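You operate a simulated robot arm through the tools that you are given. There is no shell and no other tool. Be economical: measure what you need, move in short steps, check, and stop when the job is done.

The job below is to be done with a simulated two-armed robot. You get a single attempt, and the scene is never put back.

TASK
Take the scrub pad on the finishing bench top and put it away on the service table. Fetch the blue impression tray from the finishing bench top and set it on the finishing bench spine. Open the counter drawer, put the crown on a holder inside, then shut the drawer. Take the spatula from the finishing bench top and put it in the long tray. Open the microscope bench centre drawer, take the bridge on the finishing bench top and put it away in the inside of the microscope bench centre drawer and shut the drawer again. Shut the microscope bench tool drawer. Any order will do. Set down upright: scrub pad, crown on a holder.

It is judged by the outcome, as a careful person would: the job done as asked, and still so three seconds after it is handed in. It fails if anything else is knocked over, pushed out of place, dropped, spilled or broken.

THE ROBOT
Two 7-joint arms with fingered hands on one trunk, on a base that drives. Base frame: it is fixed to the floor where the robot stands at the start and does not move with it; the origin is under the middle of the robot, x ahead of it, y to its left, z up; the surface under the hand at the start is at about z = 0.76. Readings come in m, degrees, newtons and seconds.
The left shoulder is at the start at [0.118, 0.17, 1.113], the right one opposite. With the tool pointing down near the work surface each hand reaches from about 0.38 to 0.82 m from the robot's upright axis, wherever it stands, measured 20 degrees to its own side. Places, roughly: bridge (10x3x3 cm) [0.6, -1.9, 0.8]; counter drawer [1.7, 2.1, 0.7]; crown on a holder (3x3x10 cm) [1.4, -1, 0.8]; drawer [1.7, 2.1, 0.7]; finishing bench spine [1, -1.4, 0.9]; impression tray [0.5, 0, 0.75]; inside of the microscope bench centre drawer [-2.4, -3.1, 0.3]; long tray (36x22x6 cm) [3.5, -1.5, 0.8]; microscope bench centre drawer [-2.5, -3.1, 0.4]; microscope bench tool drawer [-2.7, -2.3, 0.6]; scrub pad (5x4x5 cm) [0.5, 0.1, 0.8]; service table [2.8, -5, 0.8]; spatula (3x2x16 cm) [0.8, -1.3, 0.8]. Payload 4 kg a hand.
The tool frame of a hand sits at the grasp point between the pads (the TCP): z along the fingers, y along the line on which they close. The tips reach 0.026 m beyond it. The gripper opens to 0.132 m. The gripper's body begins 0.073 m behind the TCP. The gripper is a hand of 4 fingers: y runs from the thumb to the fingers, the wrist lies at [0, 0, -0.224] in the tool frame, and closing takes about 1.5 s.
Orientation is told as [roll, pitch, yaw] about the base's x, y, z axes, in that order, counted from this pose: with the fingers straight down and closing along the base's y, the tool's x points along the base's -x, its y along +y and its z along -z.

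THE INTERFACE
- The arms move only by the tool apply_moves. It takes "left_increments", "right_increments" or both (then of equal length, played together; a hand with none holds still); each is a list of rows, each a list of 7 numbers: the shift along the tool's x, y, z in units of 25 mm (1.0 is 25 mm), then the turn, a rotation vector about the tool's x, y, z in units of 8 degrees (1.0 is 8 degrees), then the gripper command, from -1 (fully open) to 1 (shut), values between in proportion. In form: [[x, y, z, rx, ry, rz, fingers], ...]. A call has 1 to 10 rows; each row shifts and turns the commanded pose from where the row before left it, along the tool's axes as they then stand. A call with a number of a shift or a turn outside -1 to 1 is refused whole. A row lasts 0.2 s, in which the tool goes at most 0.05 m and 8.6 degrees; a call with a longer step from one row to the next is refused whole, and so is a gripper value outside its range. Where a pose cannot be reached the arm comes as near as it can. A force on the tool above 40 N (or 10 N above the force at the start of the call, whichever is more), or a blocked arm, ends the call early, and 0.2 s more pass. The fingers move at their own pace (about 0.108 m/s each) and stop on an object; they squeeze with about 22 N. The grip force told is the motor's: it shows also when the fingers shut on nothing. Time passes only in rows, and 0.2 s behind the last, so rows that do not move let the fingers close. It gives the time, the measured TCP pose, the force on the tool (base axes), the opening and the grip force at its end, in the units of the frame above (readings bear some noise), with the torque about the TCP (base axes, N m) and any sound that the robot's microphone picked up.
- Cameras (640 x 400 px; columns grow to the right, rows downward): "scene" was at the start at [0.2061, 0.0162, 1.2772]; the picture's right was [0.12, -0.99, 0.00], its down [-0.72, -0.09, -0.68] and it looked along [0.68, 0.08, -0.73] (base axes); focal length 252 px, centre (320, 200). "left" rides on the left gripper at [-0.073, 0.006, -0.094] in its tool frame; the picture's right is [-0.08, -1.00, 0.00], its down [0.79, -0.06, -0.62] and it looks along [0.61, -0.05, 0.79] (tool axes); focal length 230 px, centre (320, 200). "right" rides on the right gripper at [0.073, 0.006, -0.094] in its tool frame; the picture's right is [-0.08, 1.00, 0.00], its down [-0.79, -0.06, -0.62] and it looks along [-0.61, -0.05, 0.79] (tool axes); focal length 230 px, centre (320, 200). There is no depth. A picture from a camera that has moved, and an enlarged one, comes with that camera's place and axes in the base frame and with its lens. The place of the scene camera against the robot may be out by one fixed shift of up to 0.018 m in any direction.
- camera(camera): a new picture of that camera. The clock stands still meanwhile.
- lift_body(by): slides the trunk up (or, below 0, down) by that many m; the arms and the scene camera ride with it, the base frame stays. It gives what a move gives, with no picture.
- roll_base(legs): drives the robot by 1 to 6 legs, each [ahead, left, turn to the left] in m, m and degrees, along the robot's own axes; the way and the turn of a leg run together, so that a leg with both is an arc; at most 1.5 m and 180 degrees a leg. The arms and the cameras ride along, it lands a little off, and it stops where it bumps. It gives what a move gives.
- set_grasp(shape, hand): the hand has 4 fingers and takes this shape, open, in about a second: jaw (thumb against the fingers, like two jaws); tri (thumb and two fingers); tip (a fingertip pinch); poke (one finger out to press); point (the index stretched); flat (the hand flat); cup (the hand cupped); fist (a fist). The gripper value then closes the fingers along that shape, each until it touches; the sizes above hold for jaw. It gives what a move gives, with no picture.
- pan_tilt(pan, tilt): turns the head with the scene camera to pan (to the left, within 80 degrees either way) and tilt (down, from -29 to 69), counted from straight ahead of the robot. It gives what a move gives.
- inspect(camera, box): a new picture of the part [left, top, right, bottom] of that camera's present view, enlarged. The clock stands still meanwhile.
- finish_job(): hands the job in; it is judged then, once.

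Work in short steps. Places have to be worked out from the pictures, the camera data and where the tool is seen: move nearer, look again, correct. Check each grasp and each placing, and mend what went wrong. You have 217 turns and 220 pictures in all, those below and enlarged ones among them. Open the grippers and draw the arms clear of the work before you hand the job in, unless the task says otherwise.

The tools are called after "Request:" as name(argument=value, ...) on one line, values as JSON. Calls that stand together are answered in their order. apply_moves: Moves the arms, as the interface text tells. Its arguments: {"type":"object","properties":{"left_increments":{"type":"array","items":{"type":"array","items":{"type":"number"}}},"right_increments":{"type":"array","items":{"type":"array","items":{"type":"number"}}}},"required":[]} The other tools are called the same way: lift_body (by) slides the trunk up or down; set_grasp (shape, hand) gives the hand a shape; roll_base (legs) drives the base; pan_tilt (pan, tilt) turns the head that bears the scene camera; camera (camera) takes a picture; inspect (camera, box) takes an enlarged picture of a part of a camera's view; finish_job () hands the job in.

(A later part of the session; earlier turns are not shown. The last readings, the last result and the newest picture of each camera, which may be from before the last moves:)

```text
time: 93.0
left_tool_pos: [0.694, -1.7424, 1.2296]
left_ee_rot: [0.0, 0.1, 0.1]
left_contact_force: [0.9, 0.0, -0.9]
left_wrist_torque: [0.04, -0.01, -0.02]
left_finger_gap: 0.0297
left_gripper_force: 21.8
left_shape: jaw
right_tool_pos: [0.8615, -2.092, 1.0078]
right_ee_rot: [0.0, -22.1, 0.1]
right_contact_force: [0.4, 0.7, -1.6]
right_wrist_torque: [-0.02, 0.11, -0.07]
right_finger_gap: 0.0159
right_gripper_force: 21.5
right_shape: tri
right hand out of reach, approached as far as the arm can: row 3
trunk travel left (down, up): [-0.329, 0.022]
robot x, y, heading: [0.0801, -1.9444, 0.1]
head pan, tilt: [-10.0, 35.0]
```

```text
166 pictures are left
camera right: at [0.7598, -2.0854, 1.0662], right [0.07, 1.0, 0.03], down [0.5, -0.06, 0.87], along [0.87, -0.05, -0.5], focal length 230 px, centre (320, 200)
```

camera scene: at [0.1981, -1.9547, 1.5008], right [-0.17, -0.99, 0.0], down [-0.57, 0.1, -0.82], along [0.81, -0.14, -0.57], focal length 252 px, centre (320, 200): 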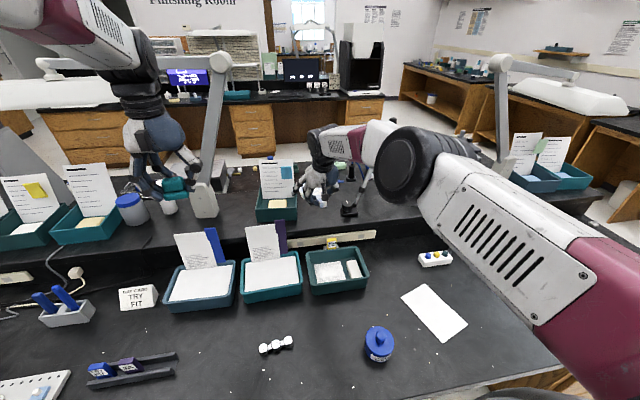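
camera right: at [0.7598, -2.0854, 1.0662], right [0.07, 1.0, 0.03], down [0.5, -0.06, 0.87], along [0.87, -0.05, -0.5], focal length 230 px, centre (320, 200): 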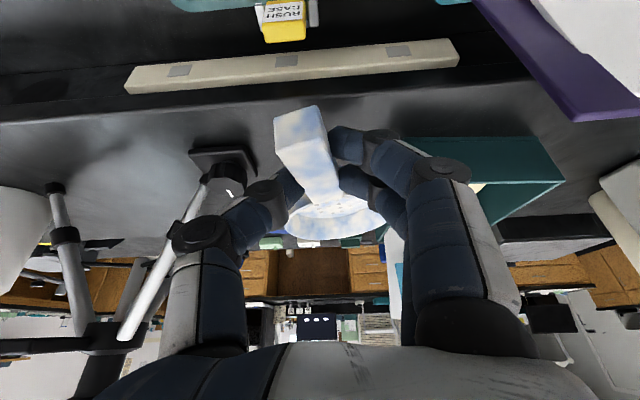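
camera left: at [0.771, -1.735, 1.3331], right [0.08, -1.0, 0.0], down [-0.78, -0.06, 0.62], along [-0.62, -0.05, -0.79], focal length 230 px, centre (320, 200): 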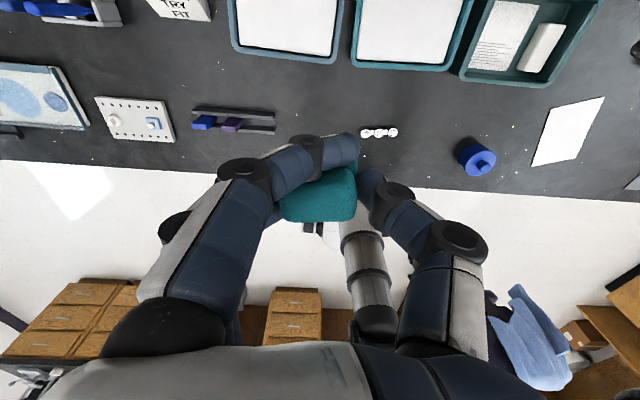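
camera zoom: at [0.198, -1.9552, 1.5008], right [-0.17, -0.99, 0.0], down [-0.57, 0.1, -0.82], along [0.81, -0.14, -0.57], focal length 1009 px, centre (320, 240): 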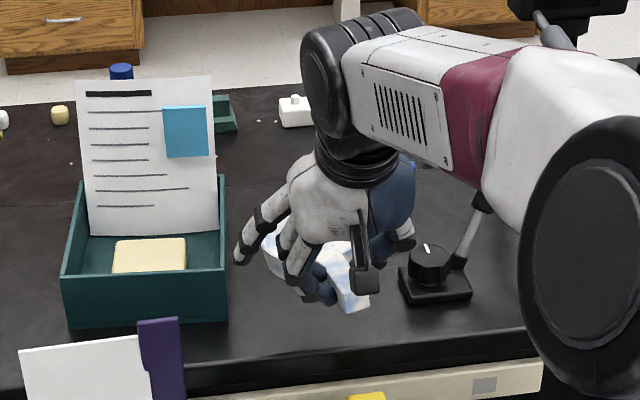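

Spine front edge ≈ x 0.878; tray clear of tripod and organizer. I lower using the trunk so as not to lose reach.

Request:
lift_body(by=-0.05)

Request:
camera(camera="right")

Request:
inspect(camera="scene", box=[240, 120, 400, 220])

```text
time: 93.9
left_tool_pos: [0.6928, -1.7417, 1.1808]
left_ee_rot: [0.1, 0.1, 0.1]
left_contact_force: [-0.4, -0.1, 0.7]
left_wrist_torque: [0.0, -0.03, 0.01]
left_finger_gap: 0.0299
left_gripper_force: 22.0
left_shape: jaw
right_tool_pos: [0.8616, -2.0914, 0.9576]
right_ee_rot: [0.0, -22.0, 0.0]
right_contact_force: [0.1, 0.5, -1.8]
right_wrist_torque: [-0.01, 0.16, 0.02]
right_finger_gap: 0.016
right_gripper_force: 21.7
right_shape: tri
trunk travel left (down, up): [-0.279, 0.072]
robot x, y, heading: [0.0799, -1.9478, 0.2]
head pan, tilt: [-10.0, 35.0]
```

```text
165 pictures are left
camera right: at [0.7585, -2.0843, 1.0166], right [0.07, 1.0, 0.03], down [0.5, -0.06, 0.87], along [0.87, -0.05, -0.5], focal length 230 px, centre (320, 200)
```

right: 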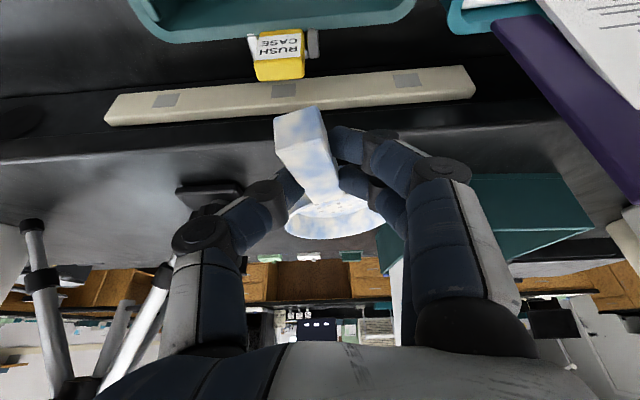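

```text
4.00 times, centred on (320, 170) of scene
camera zoom: at [0.2011, -1.9548, 1.4507], right [-0.17, -0.99, 0.0], down [-0.56, 0.1, -0.82], along [0.81, -0.14, -0.57], focal length 1009 px, centre (320, 320)
```

zoom: 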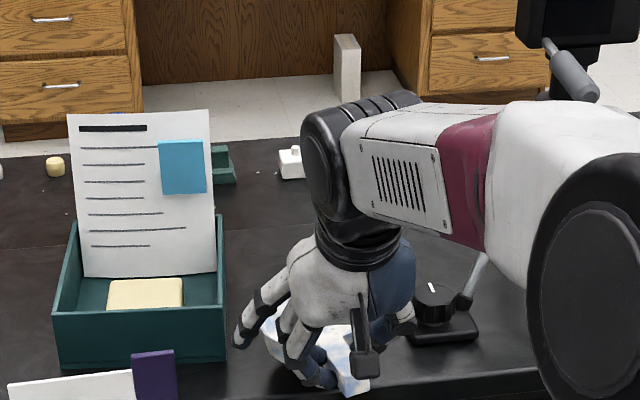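

Close to the surface; lower by small trunk steps until contact.

Request:
lift_body(by=-0.018)

Request:
camera(camera="right")

```text
time: 94.6
left_tool_pos: [0.6923, -1.7427, 1.1618]
left_ee_rot: [-0.1, 0.0, 0.1]
left_contact_force: [0.6, -0.5, -1.1]
left_wrist_torque: [-0.04, -0.03, 0.02]
left_finger_gap: 0.0297
left_gripper_force: 22.4
left_shape: jaw
right_tool_pos: [0.8601, -2.0906, 0.9406]
right_ee_rot: [0.1, -22.0, 0.1]
right_contact_force: [0.4, 0.1, -1.5]
right_wrist_torque: [-0.02, 0.1, 0.01]
right_finger_gap: 0.0159
right_gripper_force: 22.0
right_shape: tri
trunk travel left (down, up): [-0.261, 0.09]
robot x, y, heading: [0.0792, -1.9437, 0.3]
head pan, tilt: [-10.0, 35.0]
```

```text
163 pictures are left
camera right: at [0.7584, -2.0843, 0.9989], right [0.07, 1.0, 0.03], down [0.5, -0.06, 0.87], along [0.87, -0.05, -0.5], focal length 230 px, centre (320, 200)
```

right: 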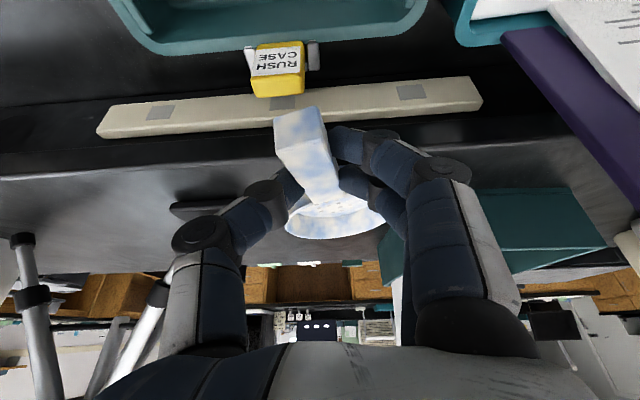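

Request:
lift_body(by=-0.008)

Request:
lift_body(by=-0.006)

Request:
inspect(camera="right", box=[200, 80, 460, 260])

```text
time: 95.2
left_tool_pos: [0.6919, -1.7424, 1.1548]
left_ee_rot: [-0.1, 0.2, 0.0]
left_contact_force: [-0.5, 0.1, -0.7]
left_wrist_torque: [-0.02, -0.01, 0.01]
left_finger_gap: 0.0295
left_gripper_force: 22.2
left_shape: jaw
right_tool_pos: [0.8607, -2.0904, 0.9319]
right_ee_rot: [0.1, -22.0, 0.1]
right_contact_force: [-0.6, 0.7, -1.2]
right_wrist_torque: [0.04, 0.03, -0.03]
right_finger_gap: 0.0159
right_gripper_force: 22.1
right_shape: tri
trunk travel left (down, up): [-0.253, 0.098]
robot x, y, heading: [0.08, -1.9482, 0.1]
head pan, tilt: [-10.0, 35.0]
```

```text
time: 95.7
left_tool_pos: [0.6924, -1.7415, 1.1498]
left_ee_rot: [0.0, 0.1, 0.2]
left_contact_force: [0.0, -0.5, 0.1]
left_wrist_torque: [0.03, -0.03, -0.02]
left_finger_gap: 0.0297
left_gripper_force: 21.9
left_shape: jaw
right_tool_pos: [0.86, -2.09, 0.9269]
right_ee_rot: [-0.1, -22.0, 0.0]
right_contact_force: [0.0, 0.0, -0.2]
right_wrist_torque: [0.06, -0.05, 0.01]
right_finger_gap: 0.0162
right_gripper_force: 22.1
right_shape: tri
trunk travel left (down, up): [-0.247, 0.104]
robot x, y, heading: [0.0766, -1.9494, 0.4]
head pan, tilt: [-10.0, 35.0]
```

```text
2.22 times, centred on (330, 170) of right
camera zoom: at [0.7586, -2.084, 0.9847], right [0.07, 1.0, 0.03], down [0.5, -0.06, 0.87], along [0.87, -0.05, -0.5], focal length 511 px, centre (298, 267)
```

zoom: 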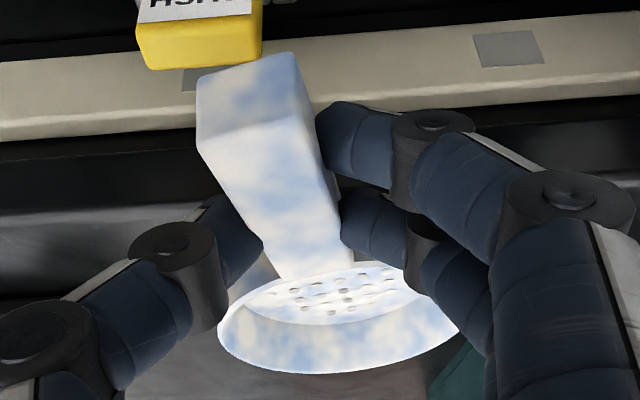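

Contact has begun (weight unloaded). A hair lower, then release gently.

Request:
lift_body(by=-0.004)

Request:
apply_moves(right_increments=[[0, 0, 0, 0, 0, 0, 0.6], [0, 0, 0, 0, 0, 0, 0.4], [0, 0, 0, 0, 0, 0, 0.3], [0, 0, 0, 0, 0, 0, 0.3]])

Request:
camera(camera="right")

```text
time: 96.2
left_tool_pos: [0.6917, -1.7417, 1.1439]
left_ee_rot: [-0.1, 0.1, 0.1]
left_contact_force: [-0.4, -0.3, -0.7]
left_wrist_torque: [0.01, -0.01, -0.01]
left_finger_gap: 0.0296
left_gripper_force: 21.7
left_shape: jaw
right_tool_pos: [0.8607, -2.0901, 0.9223]
right_ee_rot: [-0.1, -22.1, 0.0]
right_contact_force: [0.6, -0.9, 2.9]
right_wrist_torque: [0.11, -0.05, -0.03]
right_finger_gap: 0.0166
right_gripper_force: 22.1
right_shape: tri
trunk travel left (down, up): [-0.243, 0.108]
robot x, y, heading: [0.0827, -1.9478, 0.6]
head pan, tilt: [-10.0, 35.0]
```

```text
time: 97.2
left_tool_pos: [0.6931, -1.7421, 1.1447]
left_ee_rot: [0.0, 0.0, 0.1]
left_contact_force: [0.1, -0.4, -0.1]
left_wrist_torque: [0.0, -0.01, 0.0]
left_finger_gap: 0.0297
left_gripper_force: 22.3
left_shape: jaw
right_tool_pos: [0.8606, -2.0904, 0.9197]
right_ee_rot: [0.0, -21.9, 0.0]
right_contact_force: [0.3, 0.7, 0.4]
right_wrist_torque: [-0.01, 0.01, 0.0]
right_finger_gap: 0.0455
right_gripper_force: 0.0
right_shape: tri
trunk travel left (down, up): [-0.243, 0.108]
robot x, y, heading: [0.0789, -1.9428, 0.2]
head pan, tilt: [-10.0, 35.0]
```

```text
161 pictures are left
camera right: at [0.7586, -2.0842, 0.98], right [0.07, 1.0, 0.03], down [0.5, -0.06, 0.87], along [0.86, -0.05, -0.5], focal length 230 px, centre (320, 200)
```

right: 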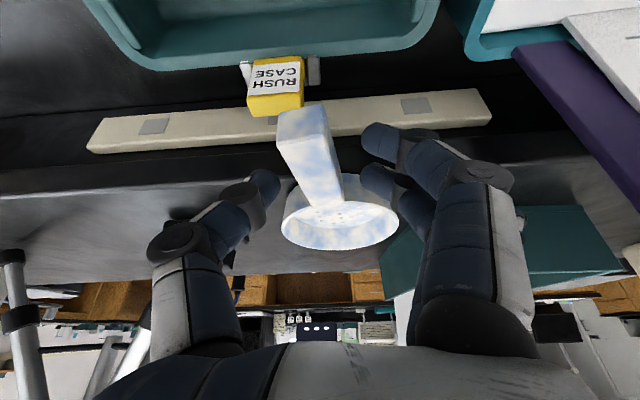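

Released and the tray rests. Rise straight up with the trunk, retreat, and check.

Request:
lift_body(by=0.1)

Request:
camera(camera="right")

Request:
apply_moves(right_increments=[[0.9, 0, -0.37, 0, 0, 0, 0.3], [0.9, 0, -0.37, 0, 0, 0, 0.3], [0.9, 0, -0.37, 0, 0, 0, 0.3], [0.9, 0, -0.37, 0, 0, 0, 0.3], [0.9, 0, -0.37, 0, 0, 0, 0.3], [0.9, 0, -0.37, 0, 0, 0, 0.3]])

Request:
camera(camera="scene")

```text
time: 98.6
left_tool_pos: [0.6941, -1.7405, 1.2439]
left_ee_rot: [0.0, 0.2, 0.0]
left_contact_force: [-0.5, -0.3, -0.2]
left_wrist_torque: [0.0, 0.0, -0.02]
left_finger_gap: 0.0297
left_gripper_force: 22.2
left_shape: jaw
right_tool_pos: [0.8624, -2.0914, 1.0222]
right_ee_rot: [0.0, -22.0, 0.1]
right_contact_force: [-0.6, 0.7, 0.5]
right_wrist_torque: [-0.01, 0.0, 0.0]
right_finger_gap: 0.0452
right_gripper_force: 0.2
right_shape: tri
trunk travel left (down, up): [-0.343, 0.008]
robot x, y, heading: [0.0807, -1.9453, 0.5]
head pan, tilt: [-10.0, 35.0]
```

```text
160 pictures are left
camera right: at [0.7587, -2.0844, 1.0798], right [0.07, 1.0, 0.03], down [0.5, -0.06, 0.87], along [0.86, -0.05, -0.5], focal length 230 px, centre (320, 200)
```

right: 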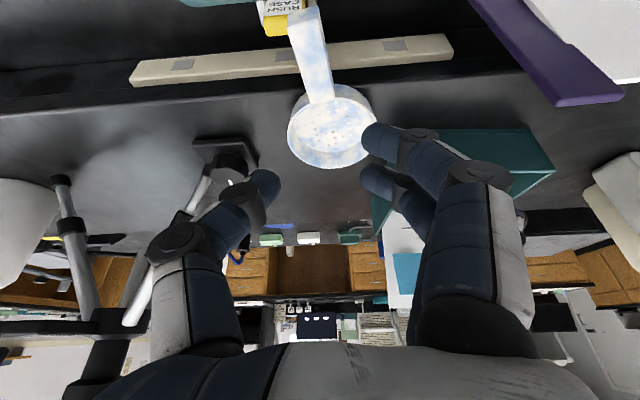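

```text
time: 100.0
left_tool_pos: [0.6919, -1.7415, 1.2445]
left_ee_rot: [0.0, 0.1, 0.1]
left_contact_force: [0.6, 0.2, -0.1]
left_wrist_torque: [0.0, 0.0, 0.02]
left_finger_gap: 0.0294
left_gripper_force: 22.1
left_shape: jaw
right_tool_pos: [0.7154, -2.0916, 1.0231]
right_ee_rot: [0.0, -22.0, -0.1]
right_contact_force: [1.4, -0.1, -0.5]
right_wrist_torque: [0.01, -0.03, -0.01]
right_finger_gap: 0.0454
right_gripper_force: 0.0
right_shape: tri
trunk travel left (down, up): [-0.343, 0.008]
robot x, y, heading: [0.0806, -1.9444, -0.0]
head pan, tilt: [-10.0, 35.0]
```

```text
159 pictures are left
camera scene: at [0.1971, -1.9545, 1.5146], right [-0.17, -0.99, 0.0], down [-0.56, 0.1, -0.82], along [0.81, -0.14, -0.57], focal length 252 px, centre (320, 200)
```

scene: 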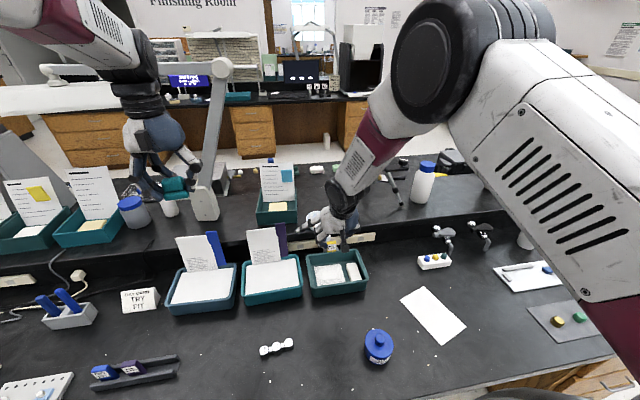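

The impression tray is on the spine. Next the spatula (blue-handled tool in the grey holder near [0.78, -1.27]): back off, drive left and look closely.

Request:
roll_base(legs=[[-0.2, 0, 0], [0, 0.8, 0]])

Request:
lift_body(by=-0.12)

Request:
apply_moves(right_increments=[[0, 0, 0, 0, 0.92, 0, -1], [0, 0, 0, 0, 0.92, 0, -1], [0, 0, 0, 0, 0.92, 0, -1]])

Request:
set_grasp(hand="right", shape="jaw")

Request:
pan_tilt(pan=0, tilt=35)

Request:
camera(camera="scene")

```text
time: 108.5
left_tool_pos: [0.4947, -0.952, 1.2438]
left_ee_rot: [0.0, 0.1, -0.1]
left_contact_force: [-0.5, 0.1, -0.3]
left_wrist_torque: [0.02, 0.0, 0.01]
left_finger_gap: 0.0297
left_gripper_force: 21.9
left_shape: jaw
right_tool_pos: [0.5181, -1.3032, 1.0241]
right_ee_rot: [0.0, -22.0, -0.2]
right_contact_force: [0.3, 0.9, -0.7]
right_wrist_torque: [-0.01, 0.02, 0.01]
right_finger_gap: 0.0454
right_gripper_force: 0.1
right_shape: tri
trunk travel left (down, up): [-0.343, 0.008]
robot x, y, heading: [-0.1194, -1.159, 0.0]
head pan, tilt: [-10.0, 35.0]
```

```text
time: 110.0
left_tool_pos: [0.494, -0.9526, 1.1257]
left_ee_rot: [0.0, 0.0, 0.0]
left_contact_force: [-0.5, 0.3, -1.1]
left_wrist_torque: [0.02, -0.03, 0.02]
left_finger_gap: 0.0295
left_gripper_force: 22.2
left_shape: jaw
right_tool_pos: [0.5182, -1.3026, 0.9045]
right_ee_rot: [0.0, -22.1, -0.2]
right_contact_force: [-0.5, -0.2, -0.4]
right_wrist_torque: [0.04, -0.03, -0.01]
right_finger_gap: 0.0458
right_gripper_force: 0.1
right_shape: tri
trunk travel left (down, up): [-0.223, 0.128]
robot x, y, heading: [-0.1156, -1.1572, 0.2]
head pan, tilt: [-10.0, 35.0]
```

```text
time: 110.8
left_tool_pos: [0.4954, -0.9529, 1.124]
left_ee_rot: [0.0, 0.2, 0.0]
left_contact_force: [-0.1, 0.7, -0.9]
left_wrist_torque: [0.03, 0.01, 0.0]
left_finger_gap: 0.0297
left_gripper_force: 21.7
left_shape: jaw
right_tool_pos: [0.5191, -1.3039, 0.9031]
right_ee_rot: [0.1, 0.3, -0.2]
right_contact_force: [-0.1, 0.3, 0.9]
right_wrist_torque: [0.02, 0.02, -0.02]
right_finger_gap: 0.1319
right_gripper_force: 0.1
right_shape: tri
trunk travel left (down, up): [-0.223, 0.128]
robot x, y, heading: [-0.1188, -1.1545, 0.2]
head pan, tilt: [-10.0, 35.0]
```

```text
time: 111.7
left_tool_pos: [0.495, -0.9521, 1.1235]
left_ee_rot: [0.0, 0.1, 0.0]
left_contact_force: [-0.5, -0.3, -0.3]
left_wrist_torque: [0.01, 0.0, -0.01]
left_finger_gap: 0.0296
left_gripper_force: 21.3
left_shape: jaw
right_tool_pos: [0.5185, -1.3021, 0.9044]
right_ee_rot: [0.1, 0.1, -0.1]
right_contact_force: [-0.5, 0.0, -0.4]
right_wrist_torque: [0.03, 0.02, 0.0]
right_finger_gap: 0.1322
right_gripper_force: 0.0
right_shape: jaw
trunk travel left (down, up): [-0.223, 0.128]
robot x, y, heading: [-0.1219, -1.1586, -0.0]
head pan, tilt: [-10.0, 35.0]
```

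```text
time: 112.4
left_tool_pos: [0.4946, -0.9533, 1.1246]
left_ee_rot: [0.0, 0.0, 0.0]
left_contact_force: [0.1, 1.4, -0.3]
left_wrist_torque: [0.01, 0.01, 0.01]
left_finger_gap: 0.0296
left_gripper_force: 21.4
left_shape: jaw
right_tool_pos: [0.5188, -1.3016, 0.9028]
right_ee_rot: [0.0, 0.0, -0.1]
right_contact_force: [0.2, -0.5, 0.1]
right_wrist_torque: [-0.01, 0.03, 0.0]
right_finger_gap: 0.1319
right_gripper_force: 0.1
right_shape: jaw
trunk travel left (down, up): [-0.223, 0.128]
robot x, y, heading: [-0.1168, -1.1564, 0.1]
head pan, tilt: [0.0, 35.0]
```

```text
158 pictures are left
camera scene: at [0.0232, -1.1496, 1.3934], right [0.0, -1.0, 0.0], down [-0.57, 0.0, -0.82], along [0.82, 0.0, -0.57], focal length 252 px, centre (320, 200)
```

scene: 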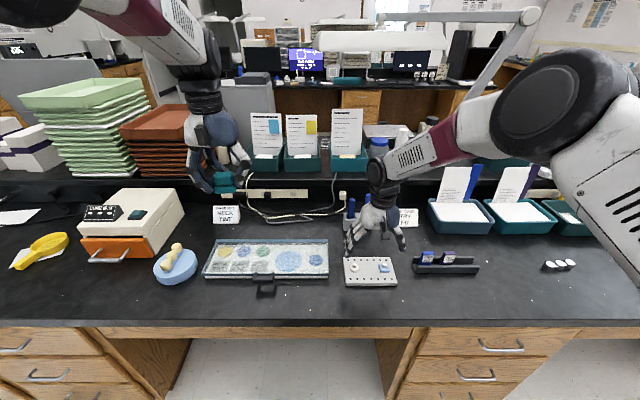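

Request:
camera(camera="right")

Request:
inspect(camera="right", box=[200, 180, 460, 345])

Request:
inspect(camera="scene", box=[310, 170, 450, 290])

```text
157 pictures are left
camera right: at [0.4457, -1.2966, 0.9962], right [0.08, 1.0, 0.0], down [0.79, -0.06, 0.62], along [0.61, -0.05, -0.79], focal length 230 px, centre (320, 200)
```

right: 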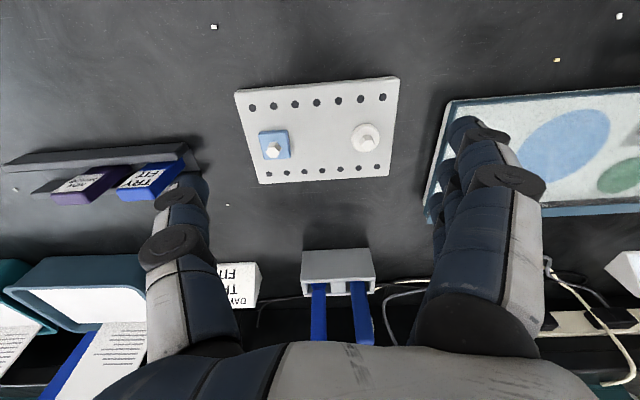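

```text
2.42 times, centred on (330, 262) of right
camera zoom: at [0.4457, -1.2966, 0.9962], right [0.08, 1.0, 0.0], down [0.79, -0.06, 0.62], along [0.61, -0.05, -0.79], focal length 558 px, centre (296, 48)
```

zoom: 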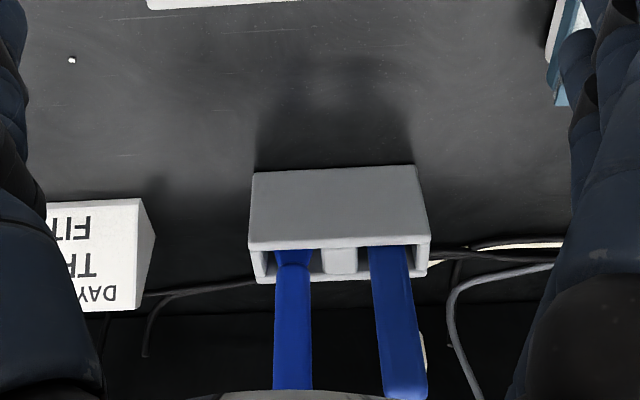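

```text
3.33 times, centred on (380, 230) of scene
camera zoom: at [0.0232, -1.1496, 1.3934], right [0.0, -1.0, 0.0], down [-0.57, 0.0, -0.82], along [0.82, 0.0, -0.57], focal length 841 px, centre (120, 100)
```

zoom: 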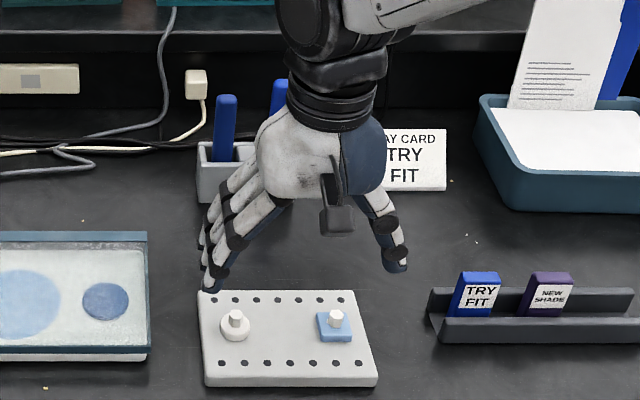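

Two blue handles stand in the holder; I must tell which is the spatula. Move the right hand aside and zoom in.

Request:
apply_moves(right_increments=[[0, -1, -1, 0, 0, 0, -1], [0, -1, -1, 0, 0, 0, -1], [0, -1, -1, 0, 0, 0, -1], [0, -1, -1, 0, 0, 0, -1], [0, -1, -1, 0, 0, 0, -1], [0, -1, 0, 0, 0, 0, -1], [0, -1, 0, 0, 0, 0, -1]])

Request:
roll_base(legs=[[0.15, 0, 0]])

Request:
pan_tilt(pan=-15, tilt=40)

Request:
inspect(camera="scene", box=[270, 130, 390, 220])

Request:
camera(camera="scene")

```text
time: 114.0
left_tool_pos: [0.4943, -0.9526, 1.1237]
left_ee_rot: [0.0, 0.1, 0.0]
left_contact_force: [-0.1, 0.1, 0.1]
left_wrist_torque: [0.02, 0.02, -0.02]
left_finger_gap: 0.0298
left_gripper_force: 22.1
left_shape: jaw
right_tool_pos: [0.5174, -1.4788, 1.0275]
right_ee_rot: [0.0, 0.1, -0.2]
right_contact_force: [0.8, 1.1, 0.0]
right_wrist_torque: [0.0, -0.02, -0.01]
right_finger_gap: 0.1318
right_gripper_force: 0.1
right_shape: jaw
trunk travel left (down, up): [-0.223, 0.128]
robot x, y, heading: [-0.1176, -1.1539, -0.1]
head pan, tilt: [0.0, 35.0]
```

```text
time: 115.4
left_tool_pos: [0.646, -0.9533, 1.1247]
left_ee_rot: [0.1, 0.2, 0.0]
left_contact_force: [1.8, -0.7, -1.1]
left_wrist_torque: [-0.02, 0.02, 0.0]
left_finger_gap: 0.0296
left_gripper_force: 22.1
left_shape: jaw
right_tool_pos: [0.668, -1.4779, 1.0266]
right_ee_rot: [0.0, 0.2, 0.0]
right_contact_force: [0.9, 0.4, -0.1]
right_wrist_torque: [-0.03, 0.02, -0.01]
right_finger_gap: 0.1321
right_gripper_force: 0.0
right_shape: jaw
trunk travel left (down, up): [-0.223, 0.128]
robot x, y, heading: [0.0301, -1.1598, 0.2]
head pan, tilt: [0.0, 35.0]
```

```text
time: 116.2
left_tool_pos: [0.6441, -0.9532, 1.1238]
left_ee_rot: [0.0, 0.1, 0.0]
left_contact_force: [0.5, 0.0, -0.9]
left_wrist_torque: [-0.03, 0.0, 0.01]
left_finger_gap: 0.0295
left_gripper_force: 22.4
left_shape: jaw
right_tool_pos: [0.6672, -1.478, 1.0281]
right_ee_rot: [-0.1, 0.1, -0.2]
right_contact_force: [-0.7, -0.1, 0.1]
right_wrist_torque: [0.02, 0.01, 0.0]
right_finger_gap: 0.132
right_gripper_force: 0.1
right_shape: jaw
trunk travel left (down, up): [-0.223, 0.128]
robot x, y, heading: [0.0297, -1.1569, -0.0]
head pan, tilt: [-15.0, 40.0]
```

```text
4.44 times, centred on (330, 175) of scene
camera zoom: at [0.1666, -1.1712, 1.3859], right [-0.26, -0.97, 0.0], down [-0.62, 0.17, -0.77], along [0.74, -0.2, -0.64], focal length 1121 px, centre (276, 311)
```

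zoom: 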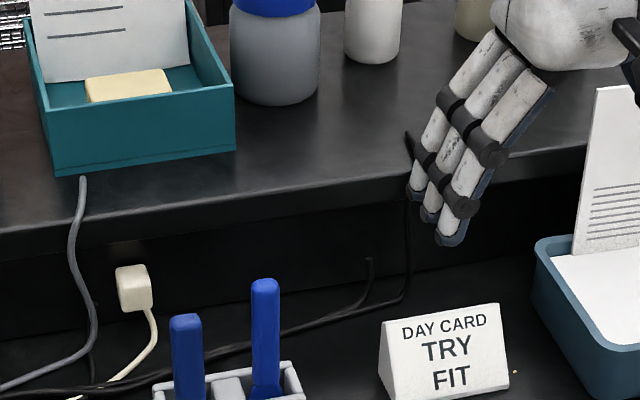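

```text
153 pictures are left
camera scene: at [0.1666, -1.1712, 1.3859], right [-0.26, -0.97, 0.0], down [-0.62, 0.17, -0.77], along [0.74, -0.2, -0.64], focal length 252 px, centre (320, 200)
```

scene: 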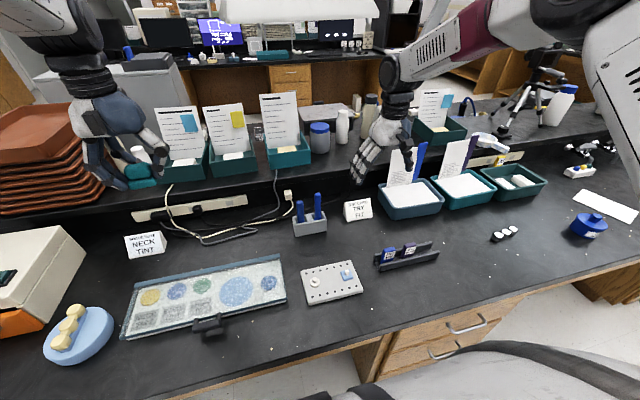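

Request:
inspect(camera="scene", box=[280, 180, 344, 240])

```text
6.67 times, centred on (312, 210) of scene
camera zoom: at [0.1666, -1.1712, 1.3859], right [-0.26, -0.97, 0.0], down [-0.62, 0.17, -0.77], along [0.74, -0.2, -0.64], focal length 1682 px, centre (373, 133)
```

zoom: 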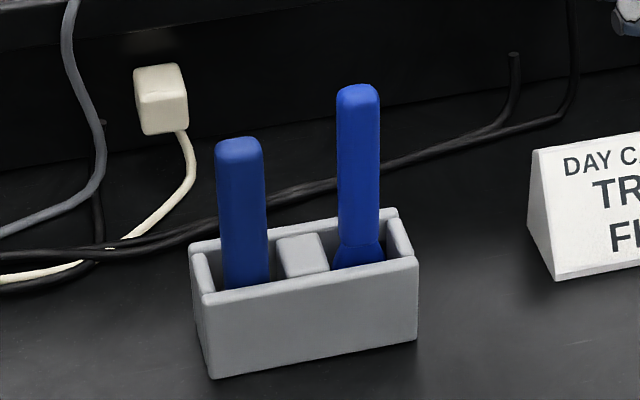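

The right-hand one (taller, flared toward the blade, ≈[0.755, -1.322], top ≈0.92) is the spatula; the other is a uniform bar. Move forward a little and bring the hand above it.

Request:
roll_base(legs=[[0.07, 0, 0]])

Request:
apply_moves(right_increments=[[0, 1, 0, 0, 0, 0, -0.2], [0, 1, 0, 0, 0, 0, -0.2], [0, 1, 0, 0, 0, 0, -0.2], [0, 1, 0, 0, 0, 0, -0.2], [0, 1, 0, 0, 0, 0, -0.2], [0, 1, 0, 0, 0, 0, -0.2]])

Request:
camera(camera="right")

Request:
camera(camera="scene")

```text
time: 117.2
left_tool_pos: [0.7162, -0.9528, 1.1248]
left_ee_rot: [0.0, 0.1, -0.1]
left_contact_force: [0.2, 0.7, -0.1]
left_wrist_torque: [-0.03, 0.02, -0.01]
left_finger_gap: 0.0299
left_gripper_force: 21.8
left_shape: jaw
right_tool_pos: [0.7391, -1.4795, 1.0281]
right_ee_rot: [0.0, 0.1, 0.0]
right_contact_force: [0.5, 0.5, 0.6]
right_wrist_torque: [0.0, 0.05, 0.0]
right_finger_gap: 0.1317
right_gripper_force: 0.0
right_shape: jaw
trunk travel left (down, up): [-0.223, 0.128]
robot x, y, heading: [0.1023, -1.1549, -0.2]
head pan, tilt: [-15.0, 40.0]
```

```text
time: 118.6
left_tool_pos: [0.7147, -0.9534, 1.1241]
left_ee_rot: [0.0, 0.0, -0.1]
left_contact_force: [-0.2, 0.6, -0.4]
left_wrist_torque: [-0.03, -0.03, 0.01]
left_finger_gap: 0.0297
left_gripper_force: 22.1
left_shape: jaw
right_tool_pos: [0.7369, -1.3275, 1.0291]
right_ee_rot: [0.0, 0.2, -0.1]
right_contact_force: [-0.5, -0.1, -0.6]
right_wrist_torque: [0.04, -0.01, 0.02]
right_finger_gap: 0.0799
right_gripper_force: 0.0
right_shape: jaw
trunk travel left (down, up): [-0.223, 0.128]
robot x, y, heading: [0.098, -1.1577, -0.4]
head pan, tilt: [-15.0, 40.0]
```

```text
151 pictures are left
camera right: at [0.6655, -1.3213, 1.121], right [0.08, 1.0, 0.0], down [0.79, -0.06, 0.61], along [0.61, -0.05, -0.79], focal length 230 px, centre (320, 200)
```

right: 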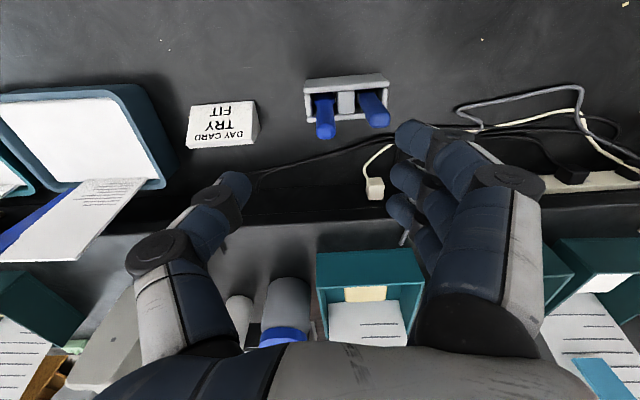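

```text
150 pictures are left
camera scene: at [0.237, -1.1707, 1.3859], right [-0.26, -0.97, 0.0], down [-0.62, 0.17, -0.77], along [0.74, -0.2, -0.64], focal length 252 px, centre (320, 200)
```

scene: 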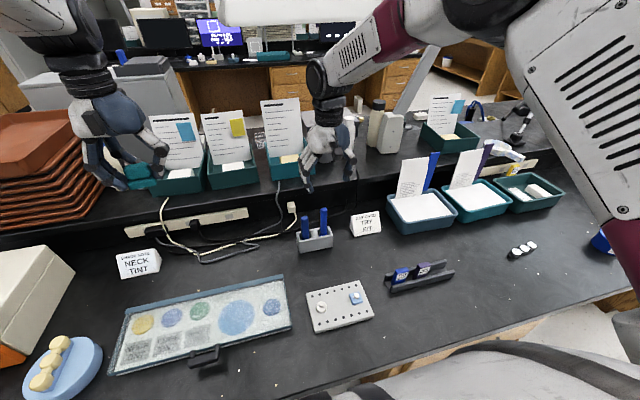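

Spatula at [0.743, -1.324]; hand right above. Narrow the gap and descend to z≈0.912.

Request:
apply_moves(right_increments=[[-0.2, 0.1, 0, 0, 0, 0, 0.25], [0, 0, 1, 0, 0, 0, 0.25], [0, 0, 1, 0, 0, 0, 0.25], [0, 0, 1, 0, 0, 0, 0.25], [0, 0, 0.8, 0, 0, 0, 0.25]])

Request:
camera(camera="right")

Request:
inspect(camera="scene", box=[280, 180, 360, 260])

```text
time: 119.8
left_tool_pos: [0.7154, -0.9536, 1.1231]
left_ee_rot: [0.0, 0.2, -0.1]
left_contact_force: [-0.4, 0.3, -0.3]
left_wrist_torque: [-0.01, 0.03, -0.02]
left_finger_gap: 0.0296
left_gripper_force: 21.9
left_shape: jaw
right_tool_pos: [0.7433, -1.3284, 0.9302]
right_ee_rot: [-0.1, 0.1, -0.1]
right_contact_force: [-0.7, -0.6, -0.8]
right_wrist_torque: [0.02, 0.01, 0.03]
right_finger_gap: 0.0501
right_gripper_force: 0.1
right_shape: jaw
trunk travel left (down, up): [-0.223, 0.128]
robot x, y, heading: [0.1004, -1.1571, 0.2]
head pan, tilt: [-15.0, 40.0]
```

```text
149 pictures are left
camera right: at [0.6703, -1.3212, 1.0229], right [0.08, 1.0, 0.0], down [0.79, -0.06, 0.62], along [0.61, -0.05, -0.79], focal length 230 px, centre (320, 200)
```

right: 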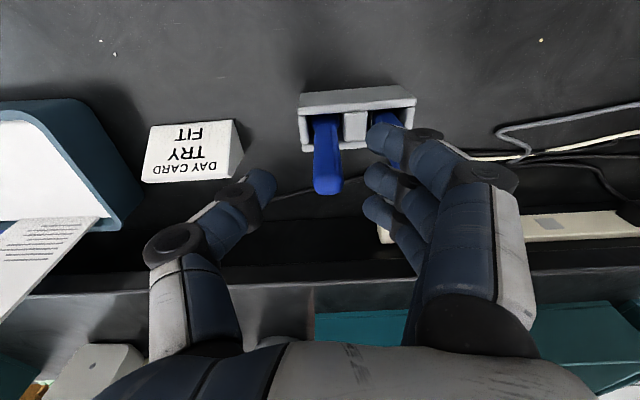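

```text
5.00 times, centred on (320, 220) of scene
camera zoom: at [0.2373, -1.1714, 1.3858], right [-0.26, -0.97, 0.0], down [-0.62, 0.17, -0.77], along [0.74, -0.2, -0.64], focal length 1261 px, centre (320, 100)
```

zoom: 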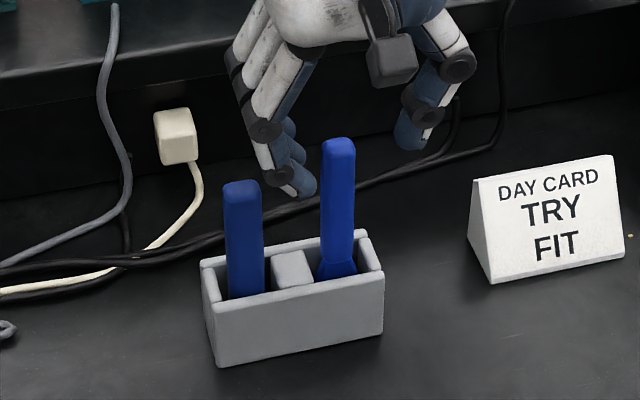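

Aligned. Lower 2 cm more, close, and check.

Request:
apply_moves(right_increments=[[0, 0.15, 0.5, 0, 0, 0, 0.25], [0, 0, 0.4, 0, 0, 0, 0.4], [0, 0, 0, 0, 0, 0, 1], [0, 0, 0, 0, 0, 0, 1], [0, 0, 0, 0, 0, 0, 1], [0, 0, 0, 0, 0, 0, 1]])

Request:
inspect(camera="scene", box=[280, 180, 360, 260])

```text
time: 121.2
left_tool_pos: [0.7152, -0.9529, 1.1246]
left_ee_rot: [0.0, 0.0, -0.1]
left_contact_force: [0.5, 0.0, -0.7]
left_wrist_torque: [-0.04, -0.01, 0.03]
left_finger_gap: 0.0297
left_gripper_force: 21.5
left_shape: jaw
right_tool_pos: [0.7425, -1.3228, 0.9106]
right_ee_rot: [0.0, 0.2, -0.2]
right_contact_force: [-0.4, 0.8, -0.5]
right_wrist_torque: [0.1, 0.01, 0.0]
right_finger_gap: 0.0013
right_gripper_force: 21.9
right_shape: jaw
trunk travel left (down, up): [-0.223, 0.128]
robot x, y, heading: [0.1003, -1.1537, -0.2]
head pan, tilt: [-15.0, 40.0]
```

```text
5.00 times, centred on (320, 220) of scene
camera zoom: at [0.2371, -1.1713, 1.3859], right [-0.26, -0.97, 0.0], down [-0.62, 0.17, -0.77], along [0.74, -0.2, -0.64], focal length 1261 px, centre (320, 100)
```

zoom: 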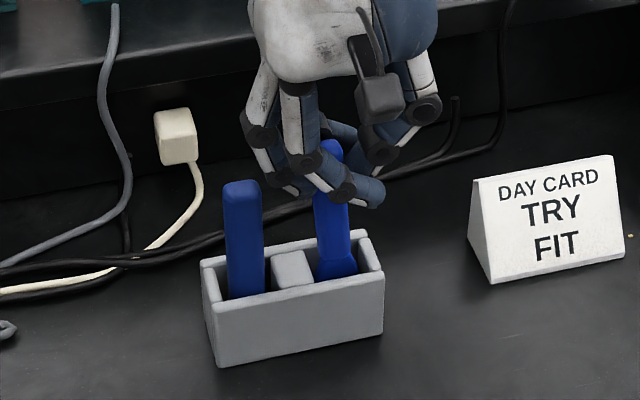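

The fingers seem to have shut beside the handle. Look with the hand camera.

Request:
inspect(camera="right", box=[220, 90, 480, 270])

```text
2.22 times, centred on (350, 180) of right
camera zoom: at [0.6703, -1.3161, 1.0021], right [0.08, 1.0, 0.0], down [0.79, -0.06, 0.62], along [0.61, -0.05, -0.79], focal length 511 px, centre (253, 244)
```

zoom: 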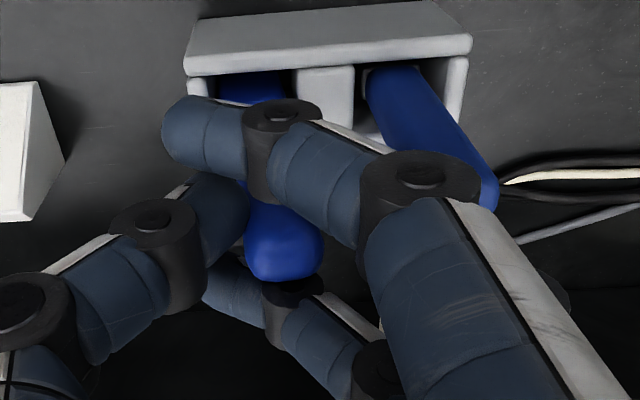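

The rear and front fingers cage the handle while thumb and middle finger hold it. Lift gently and see.

Request:
apply_moves(right_increments=[[0, 0, -0.6, 0, 0, 0, 1], [0, 0, -0.6, 0, 0, 0, 1], [0, 0, -0.6, 0, 0, 0, 1]])

Request:
inspect(camera="scene", box=[280, 160, 360, 260])

```text
time: 122.0
left_tool_pos: [0.714, -0.9534, 1.1243]
left_ee_rot: [0.0, 0.1, 0.0]
left_contact_force: [0.2, -1.0, -0.6]
left_wrist_torque: [-0.03, 0.04, 0.01]
left_finger_gap: 0.0297
left_gripper_force: 21.8
left_shape: jaw
right_tool_pos: [0.743, -1.3217, 0.9548]
right_ee_rot: [0.0, 0.1, -0.1]
right_contact_force: [0.2, 1.0, 0.3]
right_wrist_torque: [0.14, -0.02, 0.02]
right_finger_gap: 0.0017
right_gripper_force: 21.7
right_shape: jaw
trunk travel left (down, up): [-0.223, 0.128]
robot x, y, heading: [0.1007, -1.1554, -0.0]
head pan, tilt: [-15.0, 40.0]
```

```text
4.00 times, centred on (320, 210) of scene
camera zoom: at [0.2367, -1.1712, 1.3859], right [-0.26, -0.97, 0.0], down [-0.62, 0.17, -0.77], along [0.74, -0.2, -0.64], focal length 1009 px, centre (320, 160)
```

zoom: 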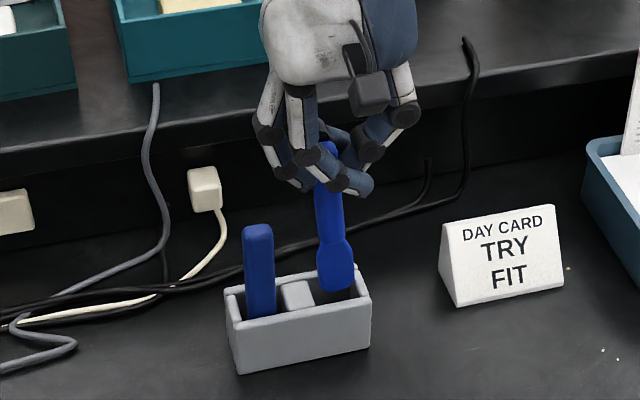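

It is the spatula (wide blade) and it comes along. Raise it fully.

Request:
apply_moves(right_increments=[[0, 0, -0.8, 0, 0, 0, 1], [0, 0, -0.8, 0, 0, 0, 1], [0, 0, -0.8, 0, 0, 0, 1], [0, 0, -0.8, 0, 0, 0, 1], [0, 0, -0.8, 0, 0, 0, 1], [0, 0, -0.8, 0, 0, 0, 1], [0, 0, -0.8, 0, 0, 0, 1]])

Request:
camera(camera="scene")

Request:
camera(camera="right")

```text
time: 123.6
left_tool_pos: [0.7138, -0.9529, 1.125]
left_ee_rot: [0.0, 0.1, -0.1]
left_contact_force: [0.0, 0.1, -0.5]
left_wrist_torque: [-0.06, 0.0, 0.01]
left_finger_gap: 0.0296
left_gripper_force: 22.0
left_shape: jaw
right_tool_pos: [0.7425, -1.3229, 1.095]
right_ee_rot: [0.0, 0.1, -0.1]
right_contact_force: [-0.1, 0.4, -0.4]
right_wrist_torque: [0.0, -0.05, 0.0]
right_finger_gap: 0.0011
right_gripper_force: 21.6
right_shape: jaw
trunk travel left (down, up): [-0.223, 0.128]
robot x, y, heading: [0.1015, -1.1585, 0.1]
head pan, tilt: [-15.0, 40.0]
```

```text
144 pictures are left
camera scene: at [0.2367, -1.1713, 1.3859], right [-0.26, -0.97, 0.0], down [-0.62, 0.17, -0.77], along [0.74, -0.2, -0.64], focal length 252 px, centre (320, 200)
```

scene: 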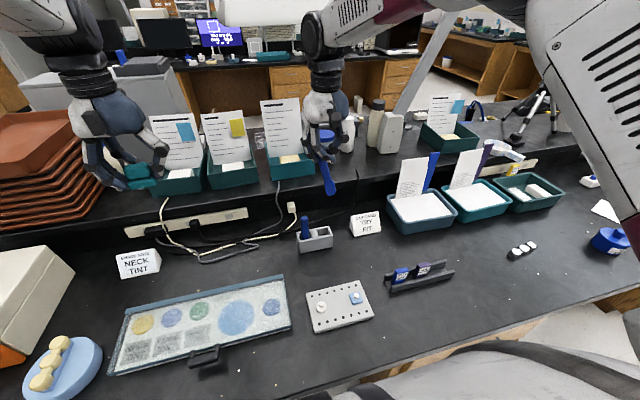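

```text
143 pictures are left
camera right: at [0.6702, -1.3162, 1.1874], right [0.08, 1.0, 0.0], down [0.79, -0.06, 0.62], along [0.61, -0.05, -0.79], focal length 230 px, centre (320, 200)
```

right: 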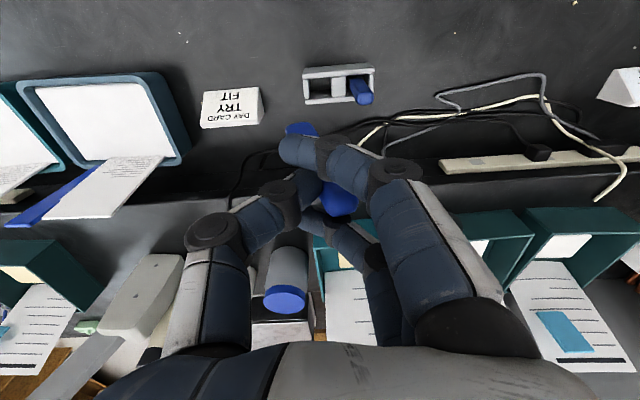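

Spatula held securely. Back off and drive right along the bench, looking toward its right end on the way.

Request:
roll_base(legs=[[-0.22, 0, 0], [0, -1.3, 0]])

Request:
pan_tilt(pan=-70, tilt=25)

Request:
camera(camera="scene")

Request:
pan_tilt(pan=-30, tilt=15)

Request:
camera(camera="scene")

```text
time: 136.3
left_tool_pos: [0.5098, -2.2096, 1.125]
left_ee_rot: [0.1, 0.0, 2.2]
left_contact_force: [-0.3, 0.5, 0.0]
left_wrist_torque: [0.04, 0.02, 0.01]
left_finger_gap: 0.0298
left_gripper_force: 21.4
left_shape: jaw
right_tool_pos: [0.5534, -2.5773, 1.0942]
right_ee_rot: [-0.1, 0.1, 2.1]
right_contact_force: [-0.3, 0.7, -0.6]
right_wrist_torque: [-0.02, -0.02, 0.02]
right_finger_gap: 0.0012
right_gripper_force: 21.3
right_shape: jaw
trunk travel left (down, up): [-0.223, 0.128]
robot x, y, heading: [-0.0935, -2.4339, 2.0]
head pan, tilt: [-15.0, 40.0]
```

```text
time: 137.6
left_tool_pos: [0.5106, -2.2098, 1.1244]
left_ee_rot: [0.0, 0.1, 2.1]
left_contact_force: [-0.5, -0.8, -0.7]
left_wrist_torque: [0.0, 0.01, -0.01]
left_finger_gap: 0.0297
left_gripper_force: 22.0
left_shape: jaw
right_tool_pos: [0.5522, -2.5778, 1.0947]
right_ee_rot: [-0.1, 0.1, 2.1]
right_contact_force: [-0.4, 0.5, -0.3]
right_wrist_torque: [0.01, 0.01, -0.02]
right_finger_gap: 0.001
right_gripper_force: 21.7
right_shape: jaw
trunk travel left (down, up): [-0.223, 0.128]
robot x, y, heading: [-0.0944, -2.4349, 2.1]
head pan, tilt: [-70.0, 25.0]
```

```text
142 pictures are left
camera scene: at [-0.0064, -2.512, 1.4092], right [-0.93, -0.38, 0.0], down [-0.16, 0.39, -0.91], along [0.34, -0.84, -0.42], focal length 252 px, centre (320, 200)
```

scene: 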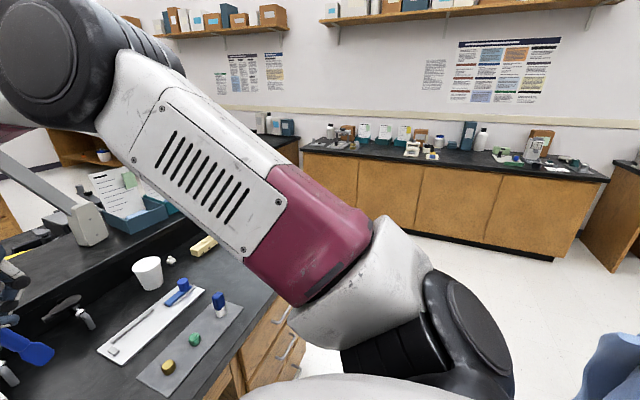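

```text
time: 138.6
left_tool_pos: [0.5113, -2.2103, 1.124]
left_ee_rot: [0.0, 0.1, 2.1]
left_contact_force: [-0.1, 0.1, -1.5]
left_wrist_torque: [0.0, 0.02, 0.0]
left_finger_gap: 0.0296
left_gripper_force: 21.7
left_shape: jaw
right_tool_pos: [0.5514, -2.5776, 1.0944]
right_ee_rot: [0.0, 0.2, 2.1]
right_contact_force: [0.2, 0.4, -0.3]
right_wrist_torque: [-0.01, 0.01, -0.01]
right_finger_gap: 0.0013
right_gripper_force: 21.8
right_shape: jaw
trunk travel left (down, up): [-0.223, 0.128]
robot x, y, heading: [-0.0914, -2.4336, 2.1]
head pan, tilt: [-30.0, 15.0]
```

```text
141 pictures are left
camera scene: at [0.0412, -2.4703, 1.4254], right [-0.47, -0.88, 0.0], down [-0.23, 0.12, -0.97], along [0.85, -0.45, -0.26], focal length 252 px, centre (320, 200)
```

scene: 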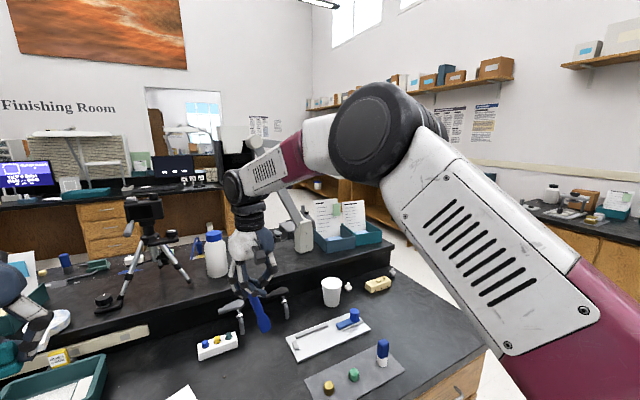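

The aisle beyond the bench's right end is clear; the chair's back is near [-0.46, -3.07], so I hug the bench at x≈0.03 while passing.

Request:
roll_base(legs=[[0.11, 0, -2.1], [0, -1.2, 0]])

Request:
pan_tilt(pan=0, tilt=15)

Request:
camera(camera="scene")

Request:
pan_tilt(pan=-65, tilt=20)

Request:
camera(camera="scene")

```text
time: 150.3
left_tool_pos: [0.632, -3.4354, 1.123]
left_ee_rot: [0.1, 0.1, 0.4]
left_contact_force: [-0.3, 0.2, -0.6]
left_wrist_torque: [0.01, -0.02, 0.03]
left_finger_gap: 0.0297
left_gripper_force: 22.4
left_shape: jaw
right_tool_pos: [0.6632, -3.8048, 1.0952]
right_ee_rot: [0.1, 0.0, 0.4]
right_contact_force: [0.1, -0.1, 0.2]
right_wrist_torque: [0.0, -0.01, 0.0]
right_finger_gap: 0.0011
right_gripper_force: 21.7
right_shape: jaw
trunk travel left (down, up): [-0.223, 0.128]
robot x, y, heading: [0.0222, -3.645, 0.7]
head pan, tilt: [-30.0, 15.0]
```

```text
time: 151.2
left_tool_pos: [0.6306, -3.4362, 1.1251]
left_ee_rot: [0.0, 0.1, 0.4]
left_contact_force: [0.5, 0.1, -1.0]
left_wrist_torque: [0.01, 0.04, 0.02]
left_finger_gap: 0.0293
left_gripper_force: 22.0
left_shape: jaw
right_tool_pos: [0.6629, -3.8042, 1.0944]
right_ee_rot: [0.0, 0.1, 0.4]
right_contact_force: [-0.3, 0.7, -1.4]
right_wrist_torque: [0.01, 0.01, -0.02]
right_finger_gap: 0.0013
right_gripper_force: 22.2
right_shape: jaw
trunk travel left (down, up): [-0.223, 0.128]
robot x, y, heading: [0.02, -3.643, 0.5]
head pan, tilt: [0.0, 15.0]
```

```text
140 pictures are left
camera scene: at [0.1664, -3.6354, 1.4254], right [0.01, -1.0, 0.0], down [-0.26, 0.0, -0.97], along [0.97, 0.01, -0.26], focal length 252 px, centre (320, 200)
```

scene: 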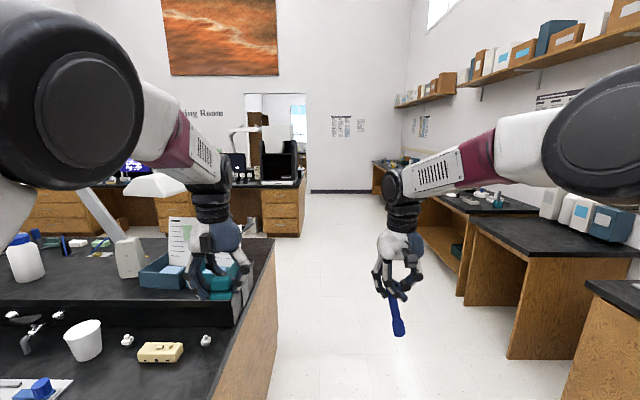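

```text
time: 152.6
left_tool_pos: [0.6312, -3.4364, 1.1247]
left_ee_rot: [0.0, 0.1, 0.3]
left_contact_force: [0.0, 0.6, -0.4]
left_wrist_torque: [0.01, -0.03, -0.01]
left_finger_gap: 0.0294
left_gripper_force: 21.8
left_shape: jaw
right_tool_pos: [0.6627, -3.8048, 1.0943]
right_ee_rot: [0.0, 0.2, 0.3]
right_contact_force: [0.4, 0.2, -0.7]
right_wrist_torque: [0.0, -0.04, -0.01]
right_finger_gap: 0.0013
right_gripper_force: 21.7
right_shape: jaw
trunk travel left (down, up): [-0.223, 0.128]
robot x, y, heading: [0.0237, -3.6454, 0.4]
head pan, tilt: [-65.0, 20.0]
```

```text
139 pictures are left
camera scene: at [0.1132, -3.7201, 1.4173], right [-0.9, -0.43, 0.0], down [-0.15, 0.31, -0.94], along [0.41, -0.85, -0.34], focal length 252 px, centre (320, 200)
```

scene: 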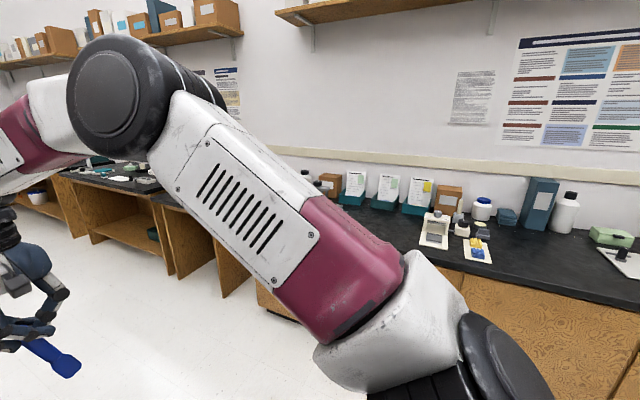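

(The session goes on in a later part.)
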